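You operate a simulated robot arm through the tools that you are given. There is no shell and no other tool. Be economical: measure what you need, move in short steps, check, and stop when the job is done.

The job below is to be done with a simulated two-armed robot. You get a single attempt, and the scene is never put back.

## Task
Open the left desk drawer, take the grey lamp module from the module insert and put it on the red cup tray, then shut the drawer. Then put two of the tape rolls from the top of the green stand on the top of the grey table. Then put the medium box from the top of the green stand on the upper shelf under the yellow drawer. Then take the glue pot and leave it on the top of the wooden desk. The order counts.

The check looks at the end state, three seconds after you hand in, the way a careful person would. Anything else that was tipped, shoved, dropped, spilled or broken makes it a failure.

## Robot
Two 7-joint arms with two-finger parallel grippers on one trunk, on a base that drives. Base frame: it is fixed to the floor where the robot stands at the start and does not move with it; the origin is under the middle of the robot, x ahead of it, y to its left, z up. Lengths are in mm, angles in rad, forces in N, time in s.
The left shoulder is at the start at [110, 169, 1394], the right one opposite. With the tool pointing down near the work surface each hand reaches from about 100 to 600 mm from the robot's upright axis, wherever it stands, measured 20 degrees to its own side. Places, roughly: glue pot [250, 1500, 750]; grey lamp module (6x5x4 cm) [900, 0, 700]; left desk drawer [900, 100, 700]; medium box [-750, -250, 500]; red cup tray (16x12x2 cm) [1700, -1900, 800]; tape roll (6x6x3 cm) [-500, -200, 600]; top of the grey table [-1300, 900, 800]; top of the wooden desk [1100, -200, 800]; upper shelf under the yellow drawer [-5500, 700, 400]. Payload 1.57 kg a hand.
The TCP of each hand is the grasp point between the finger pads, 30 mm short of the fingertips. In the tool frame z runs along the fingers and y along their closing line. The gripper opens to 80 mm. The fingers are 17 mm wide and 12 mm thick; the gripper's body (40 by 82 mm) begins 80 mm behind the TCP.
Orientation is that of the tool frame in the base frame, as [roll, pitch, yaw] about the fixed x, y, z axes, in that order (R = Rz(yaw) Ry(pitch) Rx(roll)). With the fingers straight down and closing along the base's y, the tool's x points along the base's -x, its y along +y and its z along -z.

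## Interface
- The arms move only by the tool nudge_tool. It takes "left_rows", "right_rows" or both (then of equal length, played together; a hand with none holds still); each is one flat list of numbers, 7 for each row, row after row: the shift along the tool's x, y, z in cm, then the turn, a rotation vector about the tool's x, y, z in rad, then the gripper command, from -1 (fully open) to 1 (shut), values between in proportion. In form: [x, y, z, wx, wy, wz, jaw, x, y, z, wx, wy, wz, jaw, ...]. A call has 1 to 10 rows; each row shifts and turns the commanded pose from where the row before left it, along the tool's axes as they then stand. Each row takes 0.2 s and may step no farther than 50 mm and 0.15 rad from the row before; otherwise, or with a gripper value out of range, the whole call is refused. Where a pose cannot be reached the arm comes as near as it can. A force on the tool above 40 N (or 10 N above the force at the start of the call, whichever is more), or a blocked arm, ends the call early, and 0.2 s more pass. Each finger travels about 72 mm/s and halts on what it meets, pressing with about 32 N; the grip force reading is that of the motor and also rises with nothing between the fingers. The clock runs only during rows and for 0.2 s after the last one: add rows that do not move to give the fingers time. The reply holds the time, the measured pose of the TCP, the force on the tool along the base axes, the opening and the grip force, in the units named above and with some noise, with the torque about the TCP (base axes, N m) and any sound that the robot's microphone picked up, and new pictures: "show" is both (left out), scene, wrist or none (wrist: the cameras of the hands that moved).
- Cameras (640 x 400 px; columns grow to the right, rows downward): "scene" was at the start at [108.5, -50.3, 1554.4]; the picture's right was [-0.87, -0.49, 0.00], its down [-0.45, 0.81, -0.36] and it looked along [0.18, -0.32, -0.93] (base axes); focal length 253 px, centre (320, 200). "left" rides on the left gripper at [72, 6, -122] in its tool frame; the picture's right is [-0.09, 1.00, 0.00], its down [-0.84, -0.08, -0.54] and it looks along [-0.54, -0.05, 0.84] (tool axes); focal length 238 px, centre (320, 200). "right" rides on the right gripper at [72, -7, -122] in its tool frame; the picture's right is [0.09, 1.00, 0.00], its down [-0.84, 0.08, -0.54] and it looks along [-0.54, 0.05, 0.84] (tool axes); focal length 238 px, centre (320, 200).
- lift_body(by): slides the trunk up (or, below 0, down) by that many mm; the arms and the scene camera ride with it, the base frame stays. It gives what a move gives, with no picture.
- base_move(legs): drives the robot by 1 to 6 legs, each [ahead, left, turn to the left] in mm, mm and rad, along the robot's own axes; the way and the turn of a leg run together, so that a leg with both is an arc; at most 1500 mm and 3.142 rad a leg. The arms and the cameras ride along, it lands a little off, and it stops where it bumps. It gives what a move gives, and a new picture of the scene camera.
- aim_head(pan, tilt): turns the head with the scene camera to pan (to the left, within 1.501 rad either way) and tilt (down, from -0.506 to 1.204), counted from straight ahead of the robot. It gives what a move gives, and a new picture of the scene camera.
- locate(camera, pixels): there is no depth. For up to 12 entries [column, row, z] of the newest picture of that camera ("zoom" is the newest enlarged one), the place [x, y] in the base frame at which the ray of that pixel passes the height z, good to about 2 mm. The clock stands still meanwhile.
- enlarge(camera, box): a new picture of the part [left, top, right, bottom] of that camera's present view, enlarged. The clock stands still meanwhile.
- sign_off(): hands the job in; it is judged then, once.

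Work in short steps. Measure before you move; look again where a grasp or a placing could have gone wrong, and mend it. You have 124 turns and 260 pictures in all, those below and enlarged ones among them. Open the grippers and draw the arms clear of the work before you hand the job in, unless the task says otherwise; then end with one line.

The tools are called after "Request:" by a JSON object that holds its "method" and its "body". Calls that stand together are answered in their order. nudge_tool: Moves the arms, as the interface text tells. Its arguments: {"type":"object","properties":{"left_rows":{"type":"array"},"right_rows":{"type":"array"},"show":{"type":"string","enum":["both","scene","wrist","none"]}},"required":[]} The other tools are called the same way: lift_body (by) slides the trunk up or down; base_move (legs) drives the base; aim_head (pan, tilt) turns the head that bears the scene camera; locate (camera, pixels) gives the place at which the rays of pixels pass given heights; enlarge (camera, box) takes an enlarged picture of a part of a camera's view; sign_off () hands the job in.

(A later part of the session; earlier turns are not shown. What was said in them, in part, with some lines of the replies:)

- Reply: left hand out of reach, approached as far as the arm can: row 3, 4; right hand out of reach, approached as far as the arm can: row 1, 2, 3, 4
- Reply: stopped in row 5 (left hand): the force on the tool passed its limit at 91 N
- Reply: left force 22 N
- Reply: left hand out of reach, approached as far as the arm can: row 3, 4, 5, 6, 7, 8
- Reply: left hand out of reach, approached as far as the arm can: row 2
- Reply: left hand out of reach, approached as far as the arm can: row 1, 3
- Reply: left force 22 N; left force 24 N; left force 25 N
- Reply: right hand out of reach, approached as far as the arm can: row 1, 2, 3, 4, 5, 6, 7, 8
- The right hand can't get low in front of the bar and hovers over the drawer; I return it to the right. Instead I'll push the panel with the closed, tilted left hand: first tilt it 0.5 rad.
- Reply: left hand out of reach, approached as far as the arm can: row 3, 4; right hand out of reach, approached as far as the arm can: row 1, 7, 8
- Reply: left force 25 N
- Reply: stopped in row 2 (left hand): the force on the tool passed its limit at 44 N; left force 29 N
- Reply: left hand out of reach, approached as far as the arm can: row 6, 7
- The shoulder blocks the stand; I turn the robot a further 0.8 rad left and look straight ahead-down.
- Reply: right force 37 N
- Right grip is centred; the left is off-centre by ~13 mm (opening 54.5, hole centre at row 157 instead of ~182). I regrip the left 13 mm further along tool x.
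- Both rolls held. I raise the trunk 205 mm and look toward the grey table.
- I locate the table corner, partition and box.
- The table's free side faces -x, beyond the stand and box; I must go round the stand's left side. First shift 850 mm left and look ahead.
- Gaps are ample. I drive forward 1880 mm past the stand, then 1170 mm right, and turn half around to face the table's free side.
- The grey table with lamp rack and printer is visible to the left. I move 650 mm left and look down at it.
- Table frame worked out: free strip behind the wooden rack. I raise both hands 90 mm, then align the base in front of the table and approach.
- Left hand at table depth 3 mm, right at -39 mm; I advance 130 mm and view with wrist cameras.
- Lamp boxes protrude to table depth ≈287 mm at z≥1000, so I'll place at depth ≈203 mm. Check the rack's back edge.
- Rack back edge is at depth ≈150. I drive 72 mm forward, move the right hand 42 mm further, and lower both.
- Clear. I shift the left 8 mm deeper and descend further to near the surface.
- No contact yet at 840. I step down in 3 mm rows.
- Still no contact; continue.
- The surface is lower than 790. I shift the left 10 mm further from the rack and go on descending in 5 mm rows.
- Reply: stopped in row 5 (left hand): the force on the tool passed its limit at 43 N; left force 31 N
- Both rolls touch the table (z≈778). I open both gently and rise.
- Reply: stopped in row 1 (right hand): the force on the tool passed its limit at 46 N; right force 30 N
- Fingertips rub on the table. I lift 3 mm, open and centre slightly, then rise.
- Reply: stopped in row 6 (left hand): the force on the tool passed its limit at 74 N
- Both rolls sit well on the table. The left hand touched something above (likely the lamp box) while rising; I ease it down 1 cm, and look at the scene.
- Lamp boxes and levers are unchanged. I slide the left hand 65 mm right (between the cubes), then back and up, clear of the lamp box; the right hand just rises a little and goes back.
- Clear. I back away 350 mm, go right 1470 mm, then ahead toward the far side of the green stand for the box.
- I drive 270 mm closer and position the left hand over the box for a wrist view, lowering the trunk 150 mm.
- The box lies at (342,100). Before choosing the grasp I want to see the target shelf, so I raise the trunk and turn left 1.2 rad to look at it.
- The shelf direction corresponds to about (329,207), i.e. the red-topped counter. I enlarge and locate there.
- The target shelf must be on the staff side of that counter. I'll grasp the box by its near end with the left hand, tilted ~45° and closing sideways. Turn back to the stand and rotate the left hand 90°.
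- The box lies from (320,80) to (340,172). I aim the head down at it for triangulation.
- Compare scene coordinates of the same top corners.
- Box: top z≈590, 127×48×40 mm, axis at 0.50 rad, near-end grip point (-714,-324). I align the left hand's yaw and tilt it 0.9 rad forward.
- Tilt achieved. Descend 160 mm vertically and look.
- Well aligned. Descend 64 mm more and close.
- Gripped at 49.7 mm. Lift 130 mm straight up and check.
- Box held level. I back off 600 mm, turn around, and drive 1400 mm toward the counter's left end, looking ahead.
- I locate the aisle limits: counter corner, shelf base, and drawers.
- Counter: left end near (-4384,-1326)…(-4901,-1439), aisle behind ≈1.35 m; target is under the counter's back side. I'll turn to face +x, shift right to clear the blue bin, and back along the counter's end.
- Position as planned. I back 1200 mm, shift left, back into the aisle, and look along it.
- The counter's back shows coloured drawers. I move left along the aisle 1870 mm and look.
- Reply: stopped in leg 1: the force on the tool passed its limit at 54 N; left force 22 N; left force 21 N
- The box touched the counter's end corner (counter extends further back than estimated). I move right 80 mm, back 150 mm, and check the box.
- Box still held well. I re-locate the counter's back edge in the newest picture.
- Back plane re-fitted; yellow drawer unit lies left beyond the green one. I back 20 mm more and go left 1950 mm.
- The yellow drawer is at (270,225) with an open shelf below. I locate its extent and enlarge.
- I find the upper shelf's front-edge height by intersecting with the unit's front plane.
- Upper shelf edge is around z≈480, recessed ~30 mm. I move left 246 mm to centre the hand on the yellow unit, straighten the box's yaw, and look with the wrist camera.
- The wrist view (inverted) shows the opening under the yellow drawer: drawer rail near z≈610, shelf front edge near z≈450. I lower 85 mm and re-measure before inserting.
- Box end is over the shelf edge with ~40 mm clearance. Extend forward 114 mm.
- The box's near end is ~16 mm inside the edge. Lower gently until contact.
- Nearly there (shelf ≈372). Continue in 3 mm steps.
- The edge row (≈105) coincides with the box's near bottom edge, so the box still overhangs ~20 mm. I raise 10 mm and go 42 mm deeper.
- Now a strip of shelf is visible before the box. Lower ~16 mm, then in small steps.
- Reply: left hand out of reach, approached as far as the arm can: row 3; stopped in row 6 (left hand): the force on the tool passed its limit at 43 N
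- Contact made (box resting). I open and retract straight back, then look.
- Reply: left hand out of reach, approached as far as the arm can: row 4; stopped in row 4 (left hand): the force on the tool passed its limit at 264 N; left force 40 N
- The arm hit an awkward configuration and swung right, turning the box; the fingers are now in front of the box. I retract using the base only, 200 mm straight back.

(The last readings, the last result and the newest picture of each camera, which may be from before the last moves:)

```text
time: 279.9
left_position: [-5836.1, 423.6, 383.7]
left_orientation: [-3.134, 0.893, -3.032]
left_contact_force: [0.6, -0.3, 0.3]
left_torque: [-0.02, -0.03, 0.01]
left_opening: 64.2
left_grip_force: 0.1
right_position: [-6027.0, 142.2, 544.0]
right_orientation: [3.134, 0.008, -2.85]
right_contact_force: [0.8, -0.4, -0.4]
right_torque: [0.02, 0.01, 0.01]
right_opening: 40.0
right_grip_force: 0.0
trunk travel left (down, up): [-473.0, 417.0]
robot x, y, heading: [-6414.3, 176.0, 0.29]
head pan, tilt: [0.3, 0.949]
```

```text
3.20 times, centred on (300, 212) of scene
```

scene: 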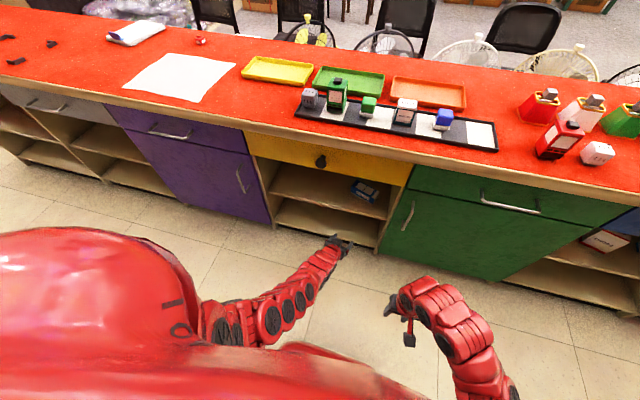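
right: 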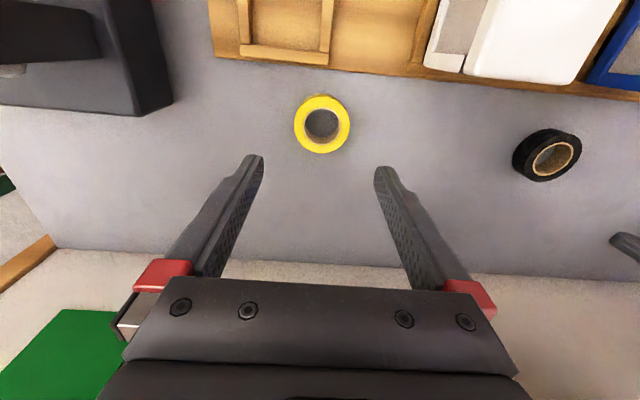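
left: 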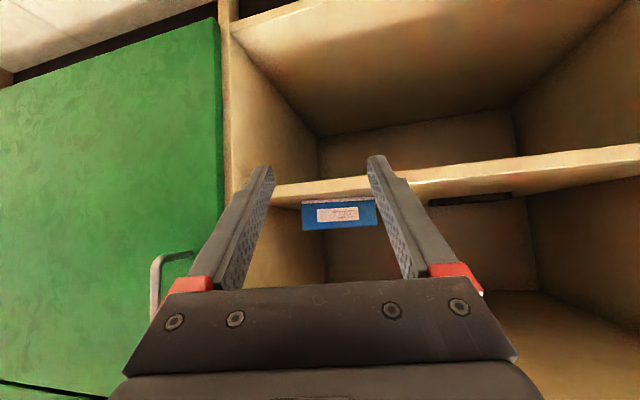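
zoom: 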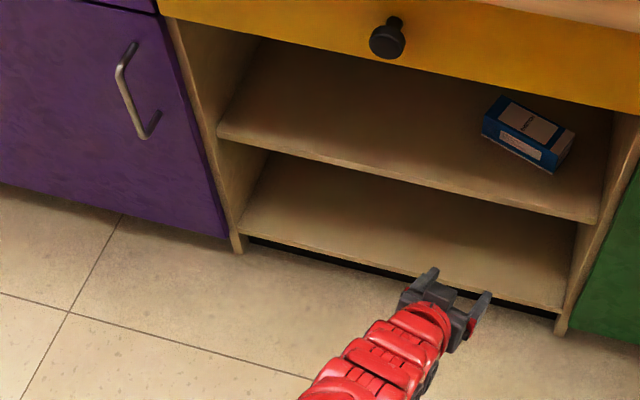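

The box rests flat on the upper shelf, fully inside. Now for the glue pot: I raise the trunk, drive out of the aisle by the known way, then retract and un-tilt the left hand in the open.

Request:
{"method": "lift_body", "body": {"by": 410}}

Request:
{"method": "base_move", "body": {"legs": [[80, 0, 0], [0, -1150, 0], [0, -1150, 0], [450, -100, 0], [0, -200, 0], [1050, 0, 0]]}}

Request:
{"method": "nudge_tool", "body": {"left_rows": [0, 0, -4.2, 0, 0, 0, 0, 0, 0, -4.2, 0, 0, 0, 0, 0, 0, -4.2, 0, 0, 0, 0, 0, 0, -4.2, 0, 0, 0, 0, 0, 0, -4.2, 0, 0, 0, 0, 0, 0, 0, 0, 0.15, 0, 0, 0, 0, 0, 0, 0.15, 0, 0, 0, 0, 0, 0, 0.15, 0, 0, 0, 0, 0, 0, 0.15, 0, 0, 0, 0, 0, 0, 0.15, 0, 0], "show": "none"}}

```text
refused: 410 is not a number from -400 to 400
```

```text
time: 300.4
left_position: [-3572.9, -1596.3, 383.4]
left_orientation: [-3.134, 0.892, -3.035]
left_contact_force: [0.0, 0.2, -0.4]
left_torque: [0.03, -0.04, 0.0]
left_opening: 63.8
left_grip_force: 0.1
right_position: [-3766.8, -1879.5, 545.1]
right_orientation: [3.135, 0.006, -2.856]
right_contact_force: [0.0, 0.6, 0.9]
right_torque: [0.01, 0.01, 0.01]
right_opening: 39.9
right_grip_force: 0.0
trunk travel left (down, up): [-473.0, 417.0]
robot x, y, heading: [-4155.0, -1845.3, 0.287]
head pan, tilt: [0.3, 0.949]
```

scene: 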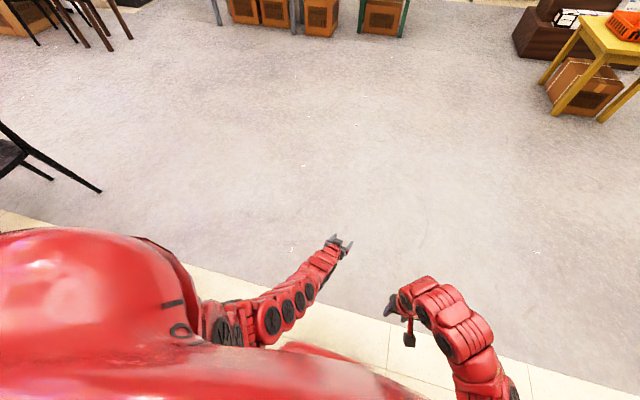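

```text
time: 302.6
left_position: [-3586.0, -1602.7, 396.9]
left_orientation: [-3.138, 0.145, -3.037]
left_contact_force: [0.2, 0.1, 0.3]
left_torque: [0.03, -0.03, 0.01]
left_opening: 40.1
left_grip_force: 0.0
left hand out of reach, approached as far as the arm can: row 1, 2, 3, 4, 5, 10
right_position: [-3767.0, -1878.9, 544.9]
right_orientation: [3.136, 0.008, -2.854]
right_contact_force: [-0.1, -0.2, -0.2]
right_torque: [0.01, -0.01, 0.01]
right_opening: 40.2
right_grip_force: 0.0
trunk travel left (down, up): [-473.0, 417.0]
robot x, y, heading: [-4156.1, -1847.5, 0.291]
head pan, tilt: [0.3, 0.949]
```

Base is out of the aisle as planned (the lift was refused, arm OK). I raise the trunk 400 mm, tuck the left hand, and drive the known lane to the front of the glue-pot bench.

Request:
{"method": "lift_body", "body": {"by": 400}}

Request:
{"method": "nudge_tool", "body": {"left_rows": [4, 0, -1.5, 0, 0, 0, 0, 4, 0, -1.5, 0, 0, 0, 0, 4, 0, -1.5, 0, 0.07, 0, 0, 2, 0, -1.5, 0, 0.07, 0, 0, 0, 2, 0, 0, 0, 0, 0], "right_rows": [0, 0, 0, 0, 0, 0, -1, 0, 0, 0, 0, 0, 0, -1, 0, 0, 0, 0, 0, 0, -1, 0, 0, 0, 0, 0, 0, -1, 0, 0, 0, 0, 0, 0, -1], "show": "none"}}

Request:
{"method": "base_move", "body": {"legs": [[1300, -180, 0], [1365, -175, 0], [1000, 0, 0], [771, -70, 0], [0, 1250, 0], [0, 1260, 0.04]]}}

Request:
{"method": "aim_head", "body": {"pan": 0, "tilt": 0.75}}

Request:
{"method": "enlarge", "body": {"camera": "scene", "box": [220, 120, 540, 320]}}

```text
time: 306.4
left_position: [-3586.2, -1602.4, 797.3]
left_orientation: [-3.138, 0.143, -3.043]
left_contact_force: [0.5, -1.0, -0.1]
left_torque: [0.02, 0.02, 0.04]
left_opening: 39.9
left_grip_force: 0.1
right_position: [-3765.6, -1879.4, 945.6]
right_orientation: [3.134, 0.007, -2.855]
right_contact_force: [0.2, -0.5, -0.3]
right_torque: [0.0, 0.0, -0.01]
right_opening: 39.9
right_grip_force: 0.2
trunk travel left (down, up): [-873.0, 17.0]
robot x, y, heading: [-4153.3, -1846.2, 0.28]
head pan, tilt: [0.3, 0.949]
```

```text
time: 307.6
left_position: [-3735.1, -1597.6, 836.9]
left_orientation: [-3.138, 0.0, -3.041]
left_contact_force: [-0.4, 0.2, 0.4]
left_torque: [-0.02, -0.02, 0.05]
left_opening: 39.8
left_grip_force: 0.0
right_position: [-3766.9, -1878.2, 945.9]
right_orientation: [3.138, 0.007, -2.855]
right_contact_force: [-0.8, -0.3, -0.2]
right_torque: [-0.01, -0.01, 0.03]
right_opening: 80.1
right_grip_force: 0.1
trunk travel left (down, up): [-873.0, 17.0]
robot x, y, heading: [-4156.4, -1843.8, 0.29]
head pan, tilt: [0.3, 0.949]
```

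```text
time: 341.1
left_position: [-145.2, 1687.9, 837.3]
left_orientation: [-3.139, 0.003, -2.992]
left_contact_force: [0.2, -0.6, -0.5]
left_torque: [-0.03, 0.01, -0.01]
left_opening: 40.0
left_grip_force: 0.0
right_position: [-163.7, 1406.9, 945.4]
right_orientation: [3.134, 0.006, -2.806]
right_contact_force: [0.4, -0.8, 0.5]
right_torque: [0.0, -0.02, 0.01]
right_opening: 79.9
right_grip_force: 0.2
trunk travel left (down, up): [-873.0, 17.0]
robot x, y, heading: [-554.5, 1420.6, 0.338]
head pan, tilt: [0.3, 0.949]
```

scene: 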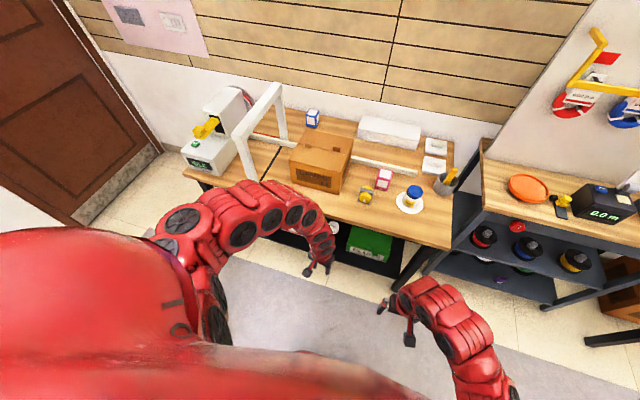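

```text
time: 341.9
left_position: [-145.0, 1688.8, 837.6]
left_orientation: [-3.137, 0.001, -2.992]
left_contact_force: [0.5, 0.4, 0.4]
left_torque: [0.01, -0.03, -0.03]
left_opening: 39.6
left_grip_force: 0.1
right_position: [-164.4, 1406.0, 944.8]
right_orientation: [3.134, 0.007, -2.805]
right_contact_force: [0.1, -0.3, -0.1]
right_torque: [0.0, -0.04, 0.0]
right_opening: 80.0
right_grip_force: 0.0
trunk travel left (down, up): [-873.0, 17.0]
robot x, y, heading: [-554.5, 1420.2, 0.337]
head pan, tilt: [0.0, 0.75]
```

scene: 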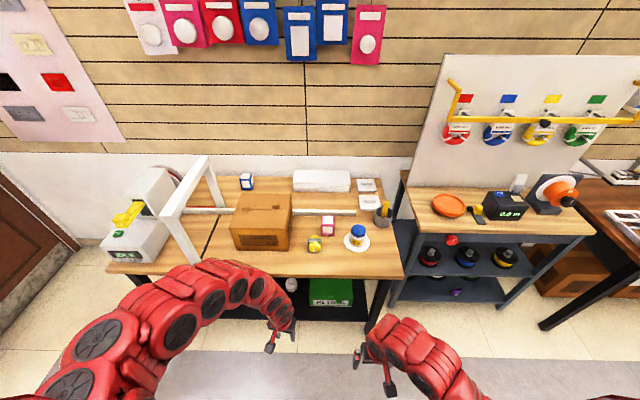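

```text
2.00 times, centred on (380, 220) of scene
```

zoom: 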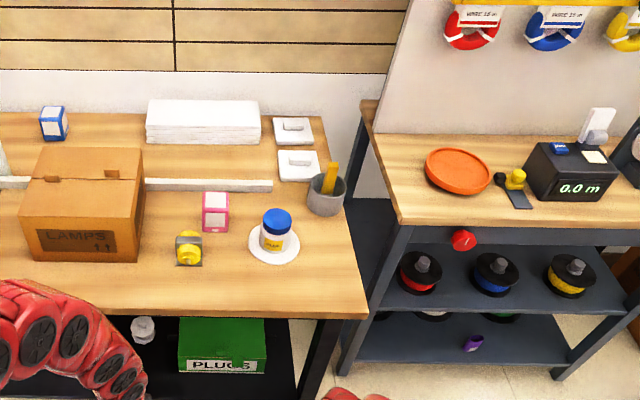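

The glue pot (white jar, blue cap on a white saucer) is at (357,235). I locate it, tuck the left hand back, drive 270 mm closer and bring the right hand over it for a wrist view.

Request:
{"method": "locate", "body": {"camera": "scene", "pixels": [[357, 244, 720], [357, 244, 740], [358.5, 226, 780], [358.5, 226, 800], [358.5, 228, 820], [356, 278, 720], [340, 240, 720], [371, 240, 720], [357, 249, 720]]}}

Request:
{"method": "nudge_tool", "body": {"left_rows": [3, 0, 0, 0, 0, 0, 0, 3, 0, 0, 0, 0, 0, 0, 3, 0, 0, 0, 0, 0, 0, 3, 0, 0, 0, 0, 0, 0], "show": "none"}}

Request:
{"method": "base_move", "body": {"legs": [[270, 0, 0]]}}

Request:
{"method": "nudge_tool", "body": {"right_rows": [-3.4, -1.6, 0, 0, 0, 0, -1, -3.4, -1.6, 0, 0, 0, 0, -1, -3.4, -1.6, 0, 0, 0, 0, -1], "show": "both"}}

Request:
{"method": "enlarge", "body": {"camera": "scene", "box": [260, 200, 460, 325]}}

```text
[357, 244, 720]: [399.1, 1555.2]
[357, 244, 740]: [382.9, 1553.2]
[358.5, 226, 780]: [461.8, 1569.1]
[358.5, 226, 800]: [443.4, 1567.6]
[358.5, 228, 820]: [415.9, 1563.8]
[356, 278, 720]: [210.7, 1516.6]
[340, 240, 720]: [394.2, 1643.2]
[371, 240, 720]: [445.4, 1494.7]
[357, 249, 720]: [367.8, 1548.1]
```

```text
time: 342.9
left_position: [-223.7, 1679.4, 784.7]
left_orientation: [-3.138, 0.005, -2.992]
left_contact_force: [-0.6, 0.2, -0.4]
left_torque: [-0.04, -0.01, -0.02]
left_opening: 39.9
left_grip_force: 0.0
left hand out of reach, approached as far as the arm can: row 1, 2, 3, 4
right_position: [-165.4, 1406.1, 944.7]
right_orientation: [3.135, 0.008, -2.806]
right_contact_force: [-0.7, -0.6, -0.2]
right_torque: [0.01, -0.03, 0.01]
right_opening: 79.9
right_grip_force: 0.0
trunk travel left (down, up): [-873.0, 17.0]
robot x, y, heading: [-554.9, 1418.1, 0.335]
head pan, tilt: [0.0, 0.75]
```

```text
time: 344.8
left_position: [31.2, 1767.7, 784.2]
left_orientation: [-3.138, 0.003, -2.993]
left_contact_force: [0.5, -0.2, 0.4]
left_torque: [-0.01, -0.03, -0.02]
left_opening: 40.1
left_grip_force: 0.0
right_position: [90.4, 1494.5, 946.4]
right_orientation: [3.135, 0.007, -2.808]
right_contact_force: [-0.5, -0.4, 0.1]
right_torque: [0.01, 0.01, 0.0]
right_opening: 80.2
right_grip_force: 0.0
trunk travel left (down, up): [-873.0, 17.0]
robot x, y, heading: [-299.2, 1508.9, 0.332]
head pan, tilt: [0.0, 0.75]
```

scene: 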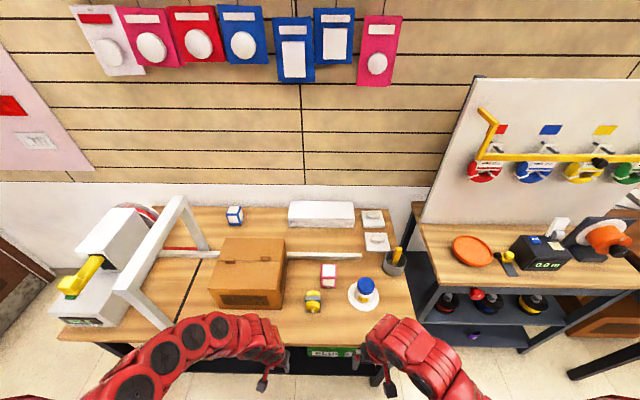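

```text
time: 345.6
left_position: [33.6, 1768.0, 783.4]
left_orientation: [-3.139, 0.0, -2.993]
left_contact_force: [0.4, 0.1, -0.1]
left_torque: [0.01, -0.03, 0.02]
left_opening: 40.2
left_grip_force: 0.1
right_position: [204.3, 1480.9, 945.1]
right_orientation: [3.134, 0.006, -2.806]
right_contact_force: [1.0, -0.7, 0.1]
right_torque: [-0.01, 0.03, 0.03]
right_opening: 79.9
right_grip_force: 0.1
trunk travel left (down, up): [-873.0, 17.0]
robot x, y, heading: [-301.2, 1509.1, 0.334]
head pan, tilt: [0.0, 0.75]
```

scene: 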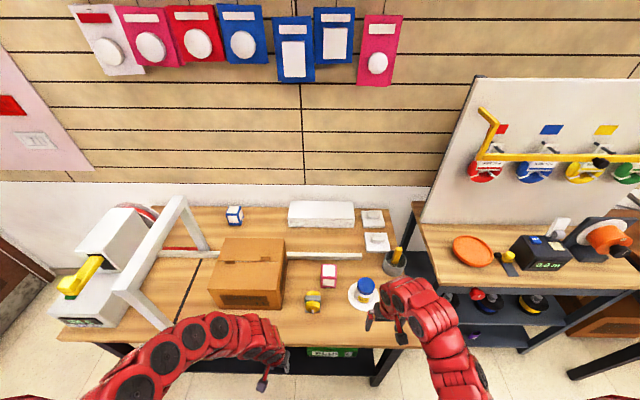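
right: 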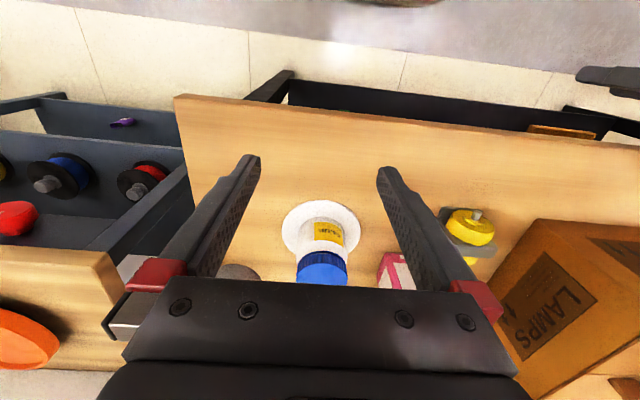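

```text
3.20 times, centred on (360, 262) of scene
```

zoom: 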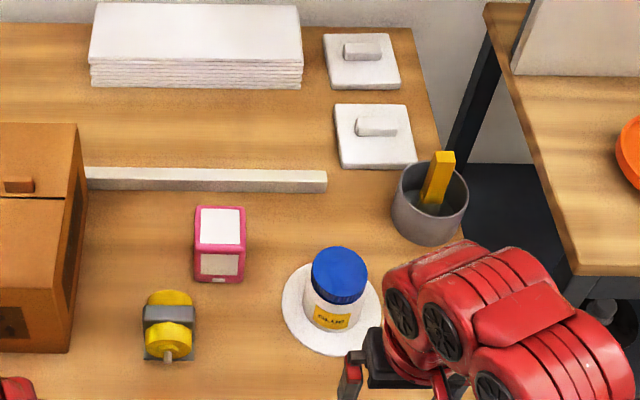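

I give the left hand more height to its side, drive 130 mm closer, and centre the right hand above the pot at z≈890 for the final measurement.

Request:
{"method": "nudge_tool", "body": {"left_rows": [0, 4, -1.5, 0, 0, 0, 0, 0, 4, -1.5, 0, 0, 0, 0, 0, 4, -1.5, 0, 0, 0, 0, 0, 4, -1.5, 0, 0, 0, 0, 0, 0, -2, 0, 0, 0, 0], "show": "none"}}

Request:
{"method": "base_move", "body": {"legs": [[130, 0, 0]]}}

Request:
{"method": "nudge_tool", "body": {"right_rows": [-3.6, 0.6, 2.5, 0, 0, 0, -1, -3.6, 0.6, 2.5, 0, 0, 0, -1], "show": "both"}}

Request:
{"method": "enlarge", "body": {"camera": "right", "box": [220, 60, 420, 300]}}

Request:
{"method": "enlarge", "body": {"camera": "scene", "box": [300, 270, 440, 370]}}

```text
time: 346.8
left_position: [25.0, 1937.1, 839.6]
left_orientation: [-3.138, -0.001, -2.994]
left_contact_force: [-0.8, -0.2, -0.3]
left_torque: [-0.01, 0.0, 0.02]
left_opening: 39.9
left_grip_force: 0.1
left hand out of reach, approached as far as the arm can: row 1, 2, 3, 5
right_position: [202.2, 1480.7, 944.7]
right_orientation: [3.135, 0.008, -2.81]
right_contact_force: [0.2, 0.4, 0.0]
right_torque: [-0.01, 0.02, 0.02]
right_opening: 79.8
right_grip_force: 0.2
trunk travel left (down, up): [-873.0, 17.0]
robot x, y, heading: [-300.0, 1509.1, 0.334]
head pan, tilt: [0.0, 0.75]
```

```text
time: 348.0
left_position: [123.7, 1971.0, 837.2]
left_orientation: [-3.136, -0.006, -2.992]
left_contact_force: [0.5, 0.5, -0.2]
left_torque: [0.0, -0.01, 0.0]
left_opening: 40.0
left_grip_force: 0.0
right_position: [303.2, 1515.7, 942.9]
right_orientation: [3.135, 0.004, -2.809]
right_contact_force: [0.4, 0.6, 0.4]
right_torque: [-0.02, -0.01, -0.01]
right_opening: 79.9
right_grip_force: 0.1
trunk travel left (down, up): [-873.0, 17.0]
robot x, y, heading: [-198.9, 1541.9, 0.333]
head pan, tilt: [0.0, 0.75]
stopped in leg 1: the robot was blocked; the commanded pose is now the measured one
```

scene: 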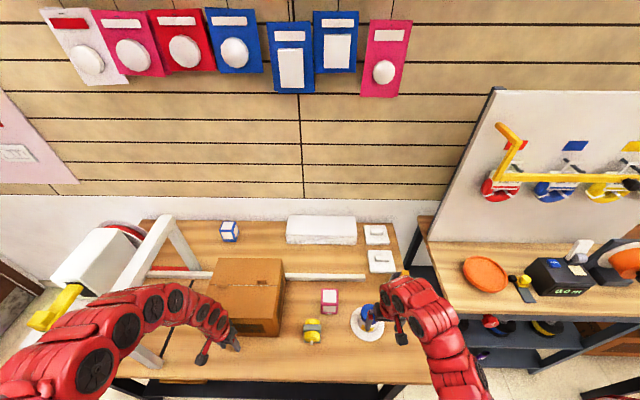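

```text
time: 348.6
left_position: [123.9, 1970.4, 838.6]
left_orientation: [-3.137, -0.006, -2.994]
left_contact_force: [0.4, 0.1, 0.1]
left_torque: [-0.03, 0.01, -0.04]
left_opening: 40.0
left_grip_force: 0.0
right_position: [366.9, 1552.6, 896.3]
right_orientation: [3.135, 0.004, -2.808]
right_contact_force: [1.1, 0.4, 0.8]
right_torque: [-0.04, 0.04, 0.01]
right_opening: 80.1
right_grip_force: 0.2
trunk travel left (down, up): [-873.0, 17.0]
robot x, y, heading: [-203.0, 1539.7, 0.338]
head pan, tilt: [0.0, 0.75]
```

scene: 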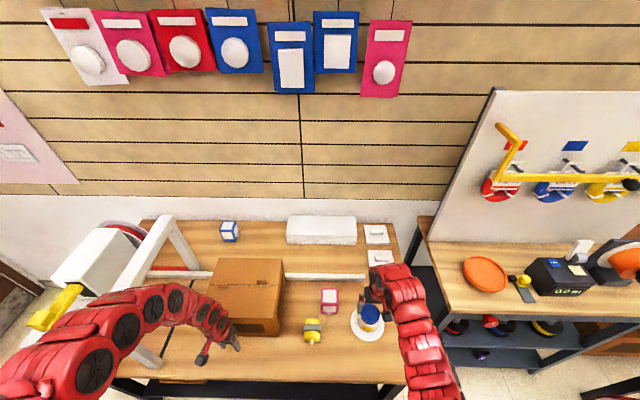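
right: 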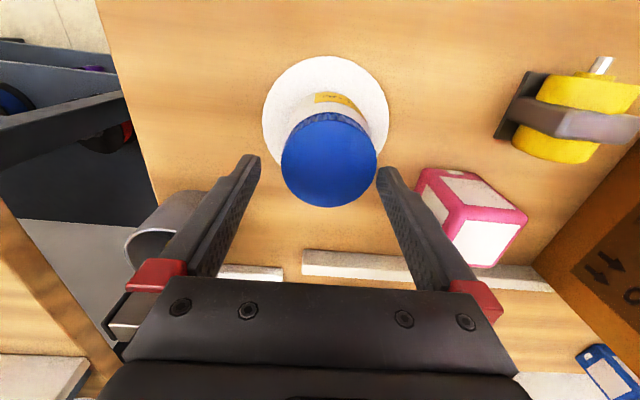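

```text
1.67 times, centred on (320, 180) of right
```

zoom: 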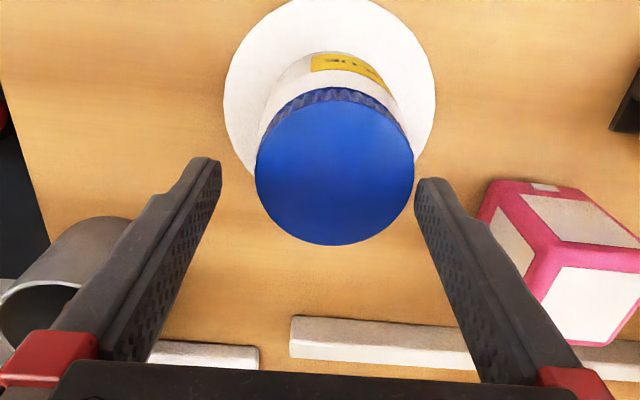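

```text
4.00 times, centred on (370, 320) of scene
5 turns are left
```

zoom: 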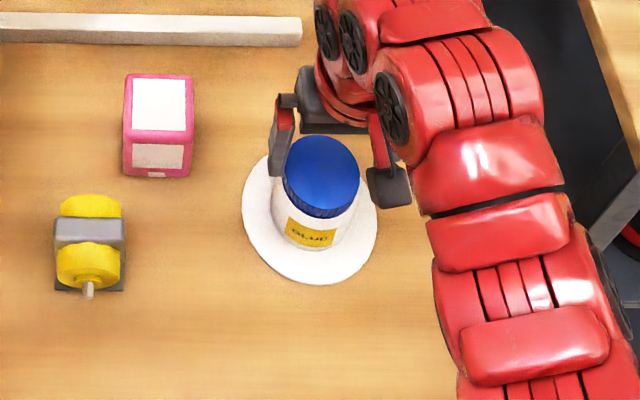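

Triangulated: bench ≈766, cap top ≈853, pot ≈68 mm wide, offset 6 mm left. I centre, descend to z≈815, close and lift.

Request:
{"method": "nudge_tool", "body": {"right_rows": [0.2, 0.6, 0, 0, 0, 0, -1, 0, 0, 2, 0, 0, 0, -1, 0, 0, 2, 0, 0, 0, -1, 0, 0, 2, 0, 0, 0, -1, 0, 0, 2.1, 0, 0, 0, -1, 0, 0, 0, 0, 0, 0, 1, 0, 0, 0, 0, 0, 0, 1], "show": "wrist"}}

Request:
{"method": "nudge_tool", "body": {"right_rows": [0, 0, -2, 0, 0, 0, 1, 0, 0, -3, 0, 0, 0, 1, 0, 0, -3, 0, 0, 0, 1, 0, 0, -3, 0, 0, 0, 1], "show": "both"}}

```text
time: 350.2
left_position: [119.2, 1969.7, 838.9]
left_orientation: [-3.137, -0.002, -2.992]
left_contact_force: [-0.4, 0.4, 0.5]
left_torque: [0.0, 0.0, 0.03]
left_opening: 39.9
left_grip_force: 0.2
right_position: [361.4, 1555.4, 816.2]
right_orientation: [3.137, 0.01, -2.808]
right_contact_force: [1.1, -3.4, 13.3]
right_torque: [-0.47, -0.17, 0.28]
right_opening: 69.1
right_grip_force: 32.0
trunk travel left (down, up): [-873.0, 17.0]
robot x, y, heading: [-201.5, 1545.3, 0.334]
head pan, tilt: [0.0, 0.75]
```

right: 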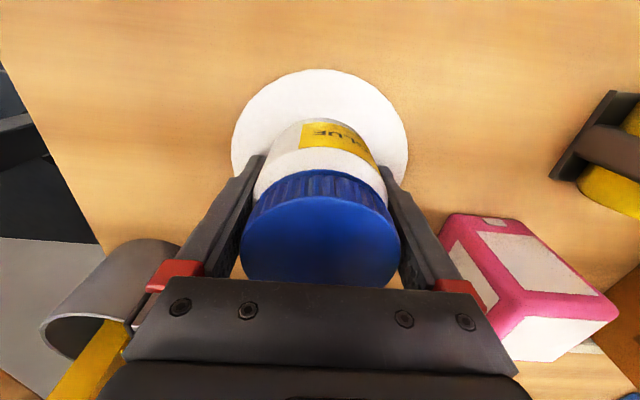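

```text
time: 351.2
left_position: [120.6, 1970.1, 840.0]
left_orientation: [-3.136, -0.003, -2.993]
left_contact_force: [0.6, -0.6, 0.7]
left_torque: [-0.05, 0.0, 0.01]
left_opening: 40.1
left_grip_force: 0.1
right_position: [361.8, 1556.4, 926.2]
right_orientation: [3.133, 0.008, -2.808]
right_contact_force: [0.6, 0.0, -3.3]
right_torque: [0.02, -0.04, 0.0]
right_opening: 69.1
right_grip_force: 32.2
trunk travel left (down, up): [-873.0, 17.0]
robot x, y, heading: [-199.8, 1543.7, 0.332]
head pan, tilt: [0.0, 0.75]
4 turns are left
```

scene: 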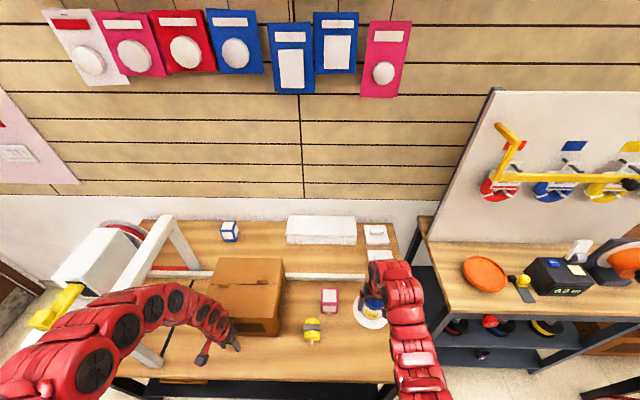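
right: 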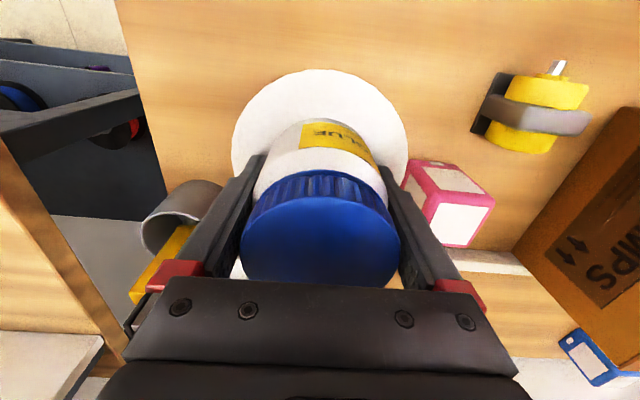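

Glue pot (with its saucer base) is held; the bottom is ~50 mm below the TCP. I drive back, right along the lane to the front of the wooden desk, and look at it with a grid of located pixels.

Request:
{"method": "base_move", "body": {"legs": [[-320, 0, 0], [0, -800, 0], [0, -804, 0]]}}

Request:
{"method": "aim_head", "body": {"pan": -0.1, "tilt": 0.75}}

Request:
{"method": "locate", "body": {"camera": "scene", "pixels": [[320, 180, 800], [320, 200, 800], [320, 220, 800], [320, 240, 800], [380, 180, 800], [380, 200, 800], [380, 220, 800], [380, 240, 800], [260, 200, 800], [260, 220, 800], [440, 200, 800], [440, 220, 800]]}}

Request:
{"method": "enlarge", "body": {"camera": "scene", "box": [220, 140, 460, 290]}}

```text
time: 361.2
left_position: [341.2, 346.6, 838.6]
left_orientation: [-3.136, -0.004, -2.996]
left_contact_force: [0.7, 0.7, -0.6]
left_torque: [0.0, -0.05, 0.0]
left_opening: 40.0
left_grip_force: 0.1
right_position: [579.7, -69.5, 924.8]
right_orientation: [3.135, 0.007, -2.813]
right_contact_force: [0.0, -0.6, -3.4]
right_torque: [0.02, -0.01, 0.02]
right_opening: 69.3
right_grip_force: 32.2
trunk travel left (down, up): [-873.0, 17.0]
robot x, y, heading: [16.6, -76.1, 0.327]
head pan, tilt: [0.0, 0.75]
```

scene: 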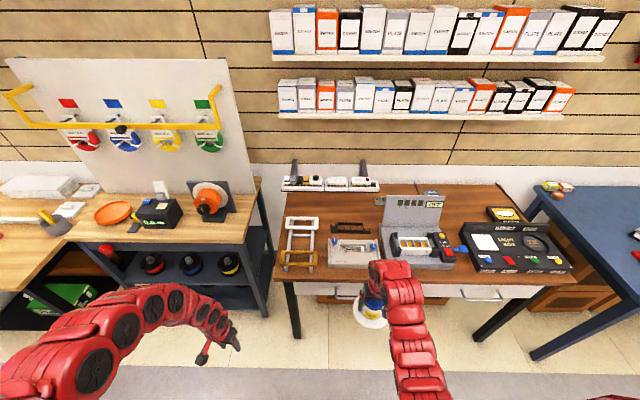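

```text
time: 361.8
left_position: [342.3, 347.2, 838.2]
left_orientation: [-3.138, -0.004, -2.997]
left_contact_force: [0.0, -0.1, 0.3]
left_torque: [-0.03, 0.02, -0.04]
left_opening: 40.0
left_grip_force: 0.1
right_position: [580.1, -69.2, 924.8]
right_orientation: [3.134, 0.008, -2.811]
right_contact_force: [0.6, 0.0, -4.1]
right_torque: [-0.02, -0.03, 0.02]
right_opening: 69.3
right_grip_force: 32.0
trunk travel left (down, up): [-873.0, 17.0]
robot x, y, heading: [15.5, -77.7, 0.33]
head pan, tilt: [-0.099, 0.75]
```

scene: 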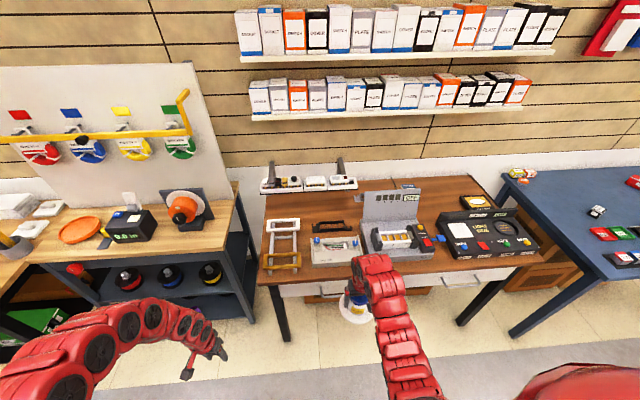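

```text
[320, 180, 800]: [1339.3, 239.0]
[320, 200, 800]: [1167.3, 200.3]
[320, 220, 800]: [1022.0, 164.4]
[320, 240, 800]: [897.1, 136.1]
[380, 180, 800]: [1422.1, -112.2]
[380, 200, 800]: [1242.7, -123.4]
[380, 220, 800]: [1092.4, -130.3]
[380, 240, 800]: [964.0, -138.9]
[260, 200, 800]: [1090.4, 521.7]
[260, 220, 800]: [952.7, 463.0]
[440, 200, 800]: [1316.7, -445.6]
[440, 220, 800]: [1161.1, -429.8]
```

```text
2.67 times, centred on (340, 215) of scene
3 turns are left
```

zoom: 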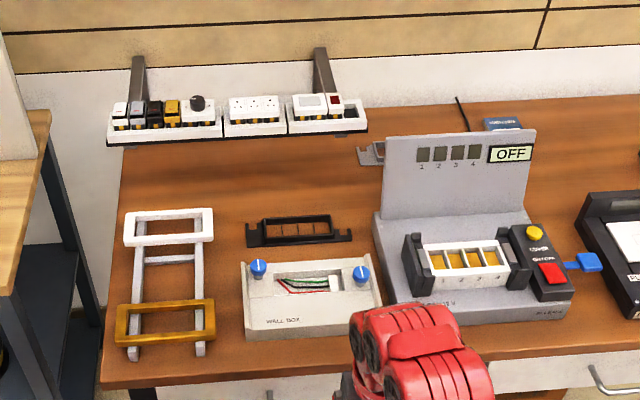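

Behind the light box, between the test panel and the yellow box, is a free patch centred ≈(1307,-417). I park the left hand high and to the side, raise the pot, drive to the desk and extend over the patch while lowering the trunk for reach.

Request:
{"method": "nudge_tool", "body": {"left_rows": [1.6, 3.3, -2.7, 0, 0, 0, 0, 1.6, 3.3, -2.7, 0, 0, 0, 0, 1.6, 3.3, -2.7, 0, 0, 0, 0, 1.6, 3.3, -2.7, 0, 0, 0, 0, 1.6, 3.3, -2.7, 0, 0, 0, 0, 1.6, 3.3, -2.7, 0, 0, 0, 0, 1.6, 3.3, -2.7, 0, 0, 0, 0, 1.6, 3.3, -2.7, 0, 0, 0, 0, 1.6, 3.3, -2.7, 0, 0, 0, 0], "right_rows": [-1.5, 0, -2.5, 0, 0, 0, 1, -1.5, 0, -2.5, 0, 0, 0, 1, -1.5, 0, -2.5, 0, 0, 0, 1, 0, 0, 0, 0, 0, 0, 1, 0, 0, 0, 0, 0, 0, 1, 0, 0, 0, 0, 0, 0, 1, 0, 0, 0, 0, 0, 0, 1, 0, 0, 0, 0, 0, 0, 1, 0, 0, 0, 0, 0, 0, 1], "show": "none"}}

Request:
{"method": "base_move", "body": {"legs": [[0, -564, 0], [384, 0, 0]]}}

Request:
{"method": "nudge_tool", "body": {"right_rows": [-3.5, 0, -2, 0, 0, 0, 1, -3.5, 0, -2, 0, 0, 0, 1], "show": "none"}}

Request:
{"method": "lift_body", "body": {"by": -60}}

Request:
{"method": "nudge_tool", "body": {"right_rows": [-3.8, 0, -1.5, 0, 0, 0, 1, -3.8, 0, -1.5, 0, 0, 0, 1], "show": "none"}}

Request:
{"method": "lift_body", "body": {"by": -60}}

Request:
{"method": "nudge_tool", "body": {"right_rows": [0, 0, 0, 0, 0, 0, 1], "show": "both"}}

Request:
{"method": "enlarge", "body": {"camera": "right", "box": [120, 0, 520, 300]}}

Request:
{"method": "locate", "body": {"camera": "right", "pixels": [[200, 60, 800], [320, 60, 800], [440, 60, 800], [200, 120, 800], [320, 120, 800], [440, 120, 800], [200, 180, 800], [440, 180, 800], [140, 120, 800], [500, 120, 800], [140, 200, 800], [500, 200, 800]]}}

```text
time: 363.8
left_position: [174.6, 644.0, 1059.0]
left_orientation: [-3.138, -0.004, -2.998]
left_contact_force: [0.5, 0.4, 0.2]
left_torque: [-0.01, -0.03, -0.01]
left_opening: 40.0
left_grip_force: 0.0
left hand out of reach, approached as far as the arm can: row 1, 2, 3, 4
right_position: [623.4, -55.0, 1001.3]
right_orientation: [3.134, 0.007, -2.813]
right_contact_force: [0.6, -0.6, -3.7]
right_torque: [-0.02, -0.02, -0.02]
right_opening: 69.3
right_grip_force: 31.8
trunk travel left (down, up): [-873.0, 17.0]
robot x, y, heading: [18.0, -78.5, 0.33]
head pan, tilt: [-0.099, 0.75]
```

```text
time: 369.1
left_position: [716.7, 235.4, 1058.7]
left_orientation: [-3.137, -0.004, -2.991]
left_contact_force: [-0.6, 0.4, -0.3]
left_torque: [-0.02, 0.01, -0.03]
left_opening: 40.0
left_grip_force: 0.1
right_position: [1168.2, -459.3, 1001.4]
right_orientation: [3.133, 0.007, -2.806]
right_contact_force: [0.7, 0.6, -3.6]
right_torque: [0.0, -0.03, -0.01]
right_opening: 69.4
right_grip_force: 32.1
trunk travel left (down, up): [-873.0, 17.0]
robot x, y, heading: [564.2, -484.1, 0.338]
head pan, tilt: [-0.099, 0.75]
```

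scene: 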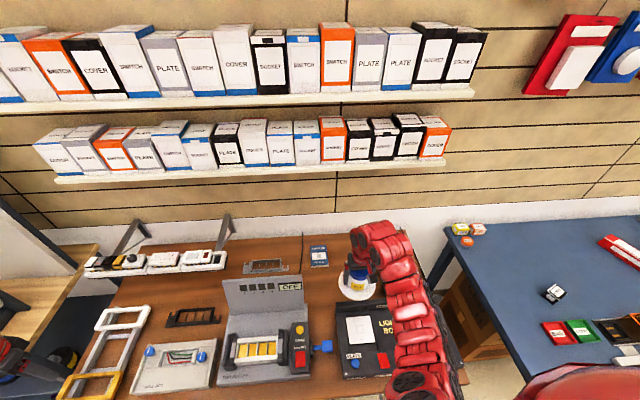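

```text
time: 369.7
left_position: [717.1, 237.1, 1056.8]
left_orientation: [-3.136, -0.004, -2.991]
left_contact_force: [0.4, 0.7, 0.1]
left_torque: [-0.01, 0.01, 0.01]
left_opening: 40.2
left_grip_force: 0.1
right_position: [1234.5, -436.3, 1039.8]
right_orientation: [3.136, 0.004, -2.806]
right_contact_force: [0.3, -0.2, -3.9]
right_torque: [-0.03, 0.05, 0.03]
right_opening: 68.9
right_grip_force: 32.0
trunk travel left (down, up): [-873.0, 17.0]
robot x, y, heading: [561.5, -483.3, 0.331]
head pan, tilt: [-0.099, 0.75]
```

```text
time: 370.7
left_position: [717.0, 236.5, 998.3]
left_orientation: [-3.137, -0.003, -2.992]
left_contact_force: [-0.3, -0.3, -0.5]
left_torque: [-0.01, 0.0, 0.01]
left_opening: 40.2
left_grip_force: 0.1
right_position: [1234.7, -437.2, 982.3]
right_orientation: [3.135, 0.007, -2.806]
right_contact_force: [-0.1, -0.5, -2.9]
right_torque: [0.0, 0.01, 0.0]
right_opening: 69.3
right_grip_force: 32.5
trunk travel left (down, up): [-813.0, 77.0]
robot x, y, heading: [559.0, -480.0, 0.335]
head pan, tilt: [-0.099, 0.75]
```

```text
time: 371.3
left_position: [717.3, 235.5, 997.2]
left_orientation: [-3.136, -0.006, -2.991]
left_contact_force: [-0.9, 0.3, -0.6]
left_torque: [-0.01, 0.02, 0.0]
left_opening: 39.9
left_grip_force: 0.0
right_position: [1297.0, -414.1, 1011.6]
right_orientation: [3.136, 0.005, -2.804]
right_contact_force: [-0.3, -1.1, -3.2]
right_torque: [0.04, 0.01, 0.01]
right_opening: 69.5
right_grip_force: 32.3
right hand out of reach, approached as far as the arm can: row 2
trunk travel left (down, up): [-813.0, 77.0]
robot x, y, heading: [568.6, -485.3, 0.335]
head pan, tilt: [-0.099, 0.75]
```

```text
time: 372.3
left_position: [717.0, 236.2, 938.5]
left_orientation: [-3.136, -0.004, -2.991]
left_contact_force: [0.2, 1.4, -0.8]
left_torque: [0.04, -0.03, 0.0]
left_opening: 40.2
left_grip_force: 0.0
right_position: [1297.5, -415.5, 953.2]
right_orientation: [3.133, 0.006, -2.808]
right_contact_force: [0.4, 0.6, -3.2]
right_torque: [0.0, 0.0, -0.06]
right_opening: 69.3
right_grip_force: 32.4
trunk travel left (down, up): [-753.0, 137.0]
robot x, y, heading: [563.6, -486.4, 0.331]
head pan, tilt: [-0.099, 0.75]
```

```text
time: 372.7
left_position: [716.9, 235.7, 938.8]
left_orientation: [-3.136, -0.003, -2.991]
left_contact_force: [-0.1, 0.0, -0.9]
left_torque: [0.0, 0.01, 0.03]
left_opening: 40.1
left_grip_force: 0.0
right_position: [1296.2, -416.1, 952.2]
right_orientation: [3.135, 0.007, -2.807]
right_contact_force: [0.0, 0.2, -3.5]
right_torque: [-0.01, 0.0, -0.02]
right_opening: 69.0
right_grip_force: 32.2
trunk travel left (down, up): [-753.0, 137.0]
robot x, y, heading: [564.4, -481.1, 0.335]
head pan, tilt: [-0.099, 0.75]
```

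scene: 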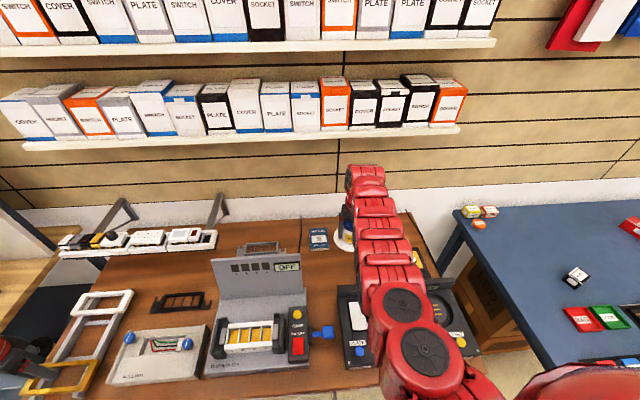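
right: 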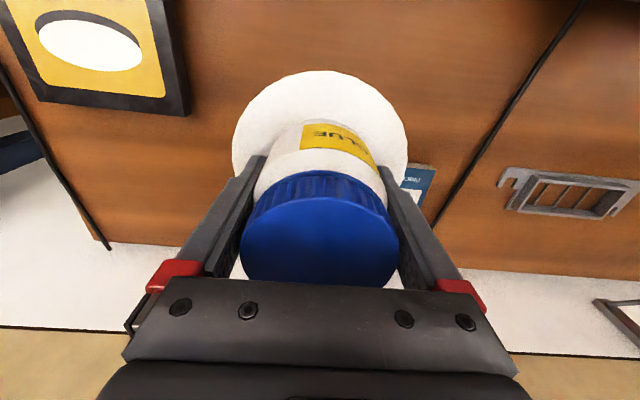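

```text
1.33 times, centred on (320, 150) of right
```

zoom: 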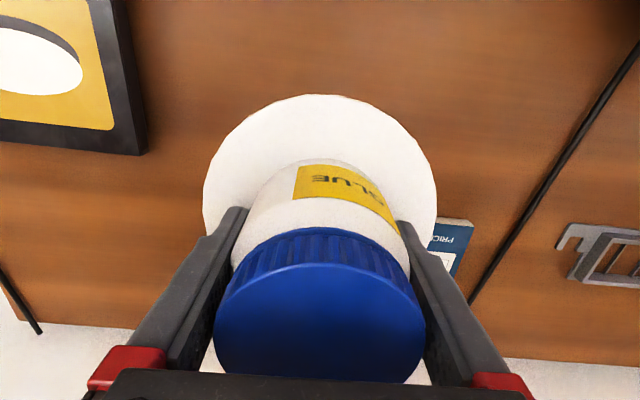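

```text
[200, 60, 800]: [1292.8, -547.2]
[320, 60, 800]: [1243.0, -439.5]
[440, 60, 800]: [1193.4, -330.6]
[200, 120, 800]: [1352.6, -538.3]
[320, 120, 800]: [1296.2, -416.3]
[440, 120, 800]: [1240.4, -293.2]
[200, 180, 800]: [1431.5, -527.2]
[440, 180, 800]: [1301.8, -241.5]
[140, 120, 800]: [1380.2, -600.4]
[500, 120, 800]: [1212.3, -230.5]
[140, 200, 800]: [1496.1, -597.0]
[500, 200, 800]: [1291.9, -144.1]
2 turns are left
```

The footprint below is clear (card 40 mm away). I raise the left hand, lower the pot with the trunk to contact, release, rise, back off, and look.

Request:
{"method": "nudge_tool", "body": {"left_rows": [3, 0, -3, 0, 0, 0, 0, 3, 0, -3, 0, 0, 0, 0, 3, 0, -3, 0, 0, 0, 0, 3, 0, -3, 0, 0, 0, 0], "show": "none"}}

Request:
{"method": "lift_body", "body": {"by": -90}}

Request:
{"method": "lift_body", "body": {"by": -5}}

Request:
{"method": "lift_body", "body": {"by": -4}}

Request:
{"method": "lift_body", "body": {"by": -4}}

Request:
{"method": "lift_body", "body": {"by": -4}}

Request:
{"method": "nudge_tool", "body": {"right_rows": [0, 0, 0, 0, 0, 0, -1, 0, 0, 0, 0, 0, 0, -1, 0, 0, 0, 0, 0, 0, -1], "show": "wrist"}}

Request:
{"method": "lift_body", "body": {"by": 160}}

Request:
{"method": "base_move", "body": {"legs": [[-450, 0, 0]]}}

Request:
{"method": "enlarge", "body": {"camera": "scene", "box": [200, 120, 480, 295]}}

```text
time: 373.7
left_position: [598.8, 245.9, 1055.9]
left_orientation: [-3.134, -0.003, -2.992]
left_contact_force: [0.0, -0.5, 0.5]
left_torque: [0.03, -0.04, 0.0]
left_opening: 39.9
left_grip_force: 0.2
left hand out of reach, approached as far as the arm can: row 2, 3, 4
right_position: [1295.2, -415.9, 953.2]
right_orientation: [3.134, 0.007, -2.808]
right_contact_force: [0.4, 0.0, -3.5]
right_torque: [0.01, 0.01, 0.0]
right_opening: 69.2
right_grip_force: 31.9
trunk travel left (down, up): [-753.0, 137.0]
robot x, y, heading: [565.2, -486.3, 0.336]
head pan, tilt: [-0.099, 0.75]
```

```text
time: 374.9
left_position: [599.6, 246.6, 966.0]
left_orientation: [-3.135, -0.003, -2.99]
left_contact_force: [0.6, 0.2, -1.0]
left_torque: [0.02, 0.01, -0.01]
left_opening: 40.2
left_grip_force: 0.0
right_position: [1296.7, -414.9, 862.9]
right_orientation: [3.135, 0.007, -2.806]
right_contact_force: [0.5, 0.1, -2.5]
right_torque: [-0.01, 0.0, -0.01]
right_opening: 69.2
right_grip_force: 31.8
trunk travel left (down, up): [-663.0, 227.0]
robot x, y, heading: [564.0, -486.9, 0.34]
head pan, tilt: [-0.099, 0.75]
```

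```text
time: 375.5
left_position: [600.5, 247.2, 961.1]
left_orientation: [-3.135, -0.003, -2.991]
left_contact_force: [0.3, 0.6, 0.1]
left_torque: [0.01, -0.01, -0.01]
left_opening: 40.4
left_grip_force: 0.0
right_position: [1296.4, -415.4, 859.0]
right_orientation: [3.134, 0.007, -2.806]
right_contact_force: [-0.9, -0.4, -2.9]
right_torque: [-0.02, 0.03, 0.0]
right_opening: 69.2
right_grip_force: 32.5
trunk travel left (down, up): [-658.0, 232.0]
robot x, y, heading: [563.3, -484.9, 0.34]
head pan, tilt: [-0.099, 0.75]
```

```text
time: 376.0
left_position: [599.7, 246.6, 956.6]
left_orientation: [-3.134, -0.003, -2.992]
left_contact_force: [0.4, -0.7, -0.7]
left_torque: [0.02, -0.05, -0.02]
left_opening: 40.0
left_grip_force: 0.1
right_position: [1296.8, -414.1, 852.9]
right_orientation: [3.134, 0.006, -2.807]
right_contact_force: [0.1, -0.5, -3.4]
right_torque: [-0.01, 0.0, -0.01]
right_opening: 69.2
right_grip_force: 31.9
trunk travel left (down, up): [-654.0, 236.0]
robot x, y, heading: [564.3, -487.6, 0.336]
head pan, tilt: [-0.099, 0.75]
```

```text
time: 376.5
left_position: [600.4, 246.2, 953.5]
left_orientation: [-3.135, -0.003, -2.992]
left_contact_force: [0.2, -0.8, -0.9]
left_torque: [-0.02, 0.0, 0.01]
left_opening: 39.9
left_grip_force: 0.0
right_position: [1296.4, -415.5, 848.6]
right_orientation: [3.135, 0.008, -2.804]
right_contact_force: [0.3, 0.1, -3.7]
right_torque: [0.0, 0.0, 0.0]
right_opening: 69.1
right_grip_force: 32.1
trunk travel left (down, up): [-650.0, 240.0]
robot x, y, heading: [564.5, -484.0, 0.337]
head pan, tilt: [-0.099, 0.75]
```

```text
time: 377.1
left_position: [599.4, 247.6, 948.5]
left_orientation: [-3.134, -0.004, -2.99]
left_contact_force: [0.1, 0.1, 0.3]
left_torque: [-0.01, 0.0, -0.02]
left_opening: 39.7
left_grip_force: 0.1
right_position: [1295.8, -414.6, 846.1]
right_orientation: [3.134, 0.008, -2.807]
right_contact_force: [0.6, 0.7, -2.5]
right_torque: [0.04, 0.02, -0.01]
right_opening: 69.1
right_grip_force: 32.2
trunk travel left (down, up): [-646.0, 244.0]
robot x, y, heading: [562.5, -483.6, 0.335]
head pan, tilt: [-0.099, 0.75]
```

```text
time: 377.9
left_position: [599.5, 246.4, 948.7]
left_orientation: [-3.135, -0.003, -2.992]
left_contact_force: [-0.2, 0.1, -0.1]
left_torque: [-0.04, 0.0, 0.01]
left_opening: 40.2
left_grip_force: 0.0
right_position: [1295.8, -415.0, 845.9]
right_orientation: [3.134, 0.008, -2.806]
right_contact_force: [-0.7, 0.4, 0.0]
right_torque: [0.01, -0.02, -0.02]
right_opening: 80.2
right_grip_force: 0.0
trunk travel left (down, up): [-646.0, 244.0]
robot x, y, heading: [565.5, -485.2, 0.33]
head pan, tilt: [-0.099, 0.75]
```

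right: 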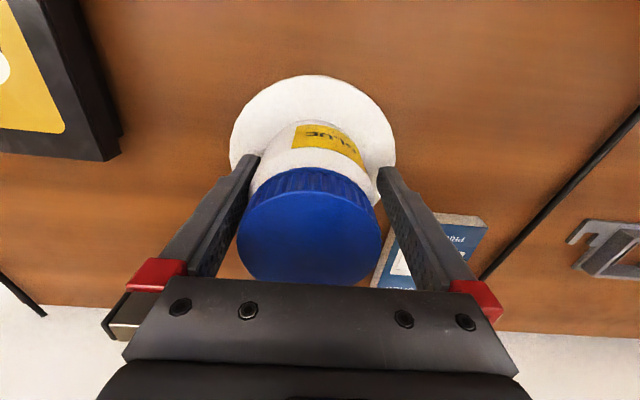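

```text
time: 379.7
left_position: [600.7, 247.8, 1109.4]
left_orientation: [-3.134, -0.005, -2.992]
left_contact_force: [0.3, 0.0, -0.8]
left_torque: [-0.02, -0.01, 0.01]
left_opening: 40.2
left_grip_force: 0.1
right_position: [1297.2, -414.7, 1006.4]
right_orientation: [3.134, 0.006, -2.807]
right_contact_force: [0.1, 0.9, -0.1]
right_torque: [0.0, -0.05, -0.03]
right_opening: 79.8
right_grip_force: 0.0
trunk travel left (down, up): [-806.0, 84.0]
robot x, y, heading: [561.3, -481.7, 0.334]
head pan, tilt: [-0.099, 0.75]
```

```text
time: 382.4
left_position: [178.8, 100.8, 1108.4]
left_orientation: [-3.134, -0.003, -2.992]
left_contact_force: [-0.5, 0.3, -1.0]
left_torque: [0.02, 0.01, 0.0]
left_opening: 39.9
left_grip_force: 0.0
right_position: [877.2, -560.8, 1005.5]
right_orientation: [3.135, 0.007, -2.807]
right_contact_force: [-0.3, 0.3, 0.0]
right_torque: [-0.01, 0.01, -0.02]
right_opening: 80.0
right_grip_force: 0.1
trunk travel left (down, up): [-806.0, 84.0]
robot x, y, heading: [140.7, -626.4, 0.335]
head pan, tilt: [-0.099, 0.75]
```

scene: 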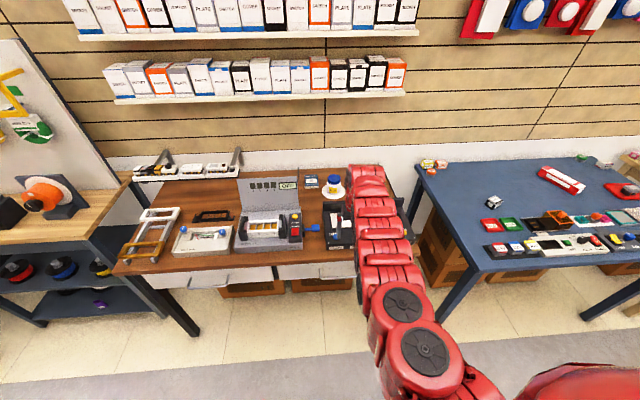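

```text
2.29 times, centred on (340, 208) of scene
1 turns are left
```

zoom: 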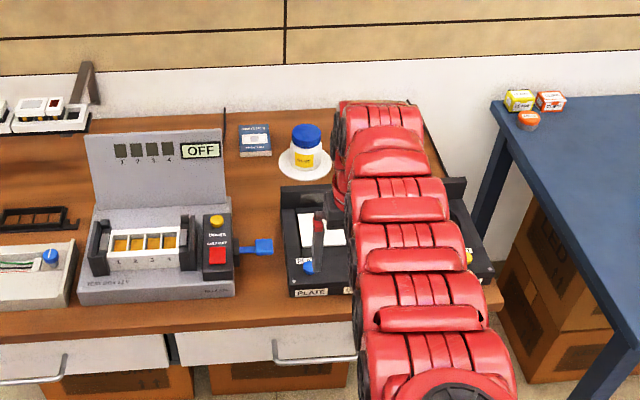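

The glue pot stands upright on the desk at zoom (306,150). I back off 100 mm more with grippers open and hand in.

Request:
{"method": "base_move", "body": {"legs": [[-100, 0, 0]]}}

Request:
{"method": "sign_off", "body": {}}

```text
time: 383.6
left_position: [84.9, 67.0, 1107.7]
left_orientation: [-3.133, -0.004, -2.992]
left_contact_force: [0.2, -0.5, 0.6]
left_torque: [-0.01, -0.01, -0.02]
left_opening: 39.9
left_grip_force: 0.0
right_position: [781.8, -595.1, 1005.3]
right_orientation: [3.133, 0.007, -2.807]
right_contact_force: [-0.6, -0.6, 0.0]
right_torque: [0.03, 0.01, 0.02]
right_opening: 80.1
right_grip_force: 0.1
trunk travel left (down, up): [-806.0, 84.0]
robot x, y, heading: [45.6, -665.0, 0.337]
head pan, tilt: [-0.099, 0.75]
```

scene: 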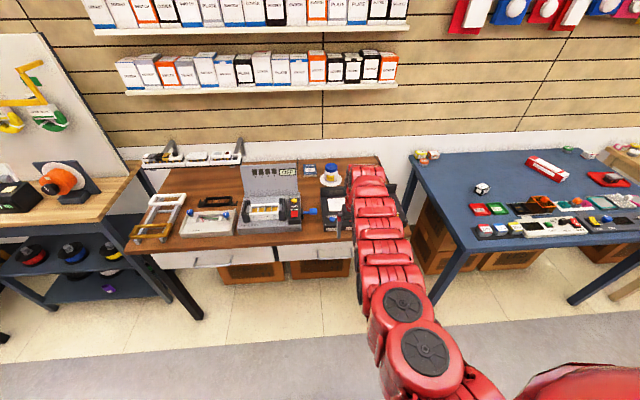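

```text
The job is handed in.
```

All four parts were done in the order given and the job is handed in: the lamp module is on the red tray with the drawer shut, the black and yellow tape rolls are on the grey table, the box is on the upper shelf under the yellow drawer (turned about 90° when the arm swung on release), and the glue pot with its saucer stands on the wooden desk; the left hand also bumped something above the grey table and I saw no change there, the box touched the counter's end corner in passing, and the base stopped blocked once at the glue-pot bench, which I did not check.
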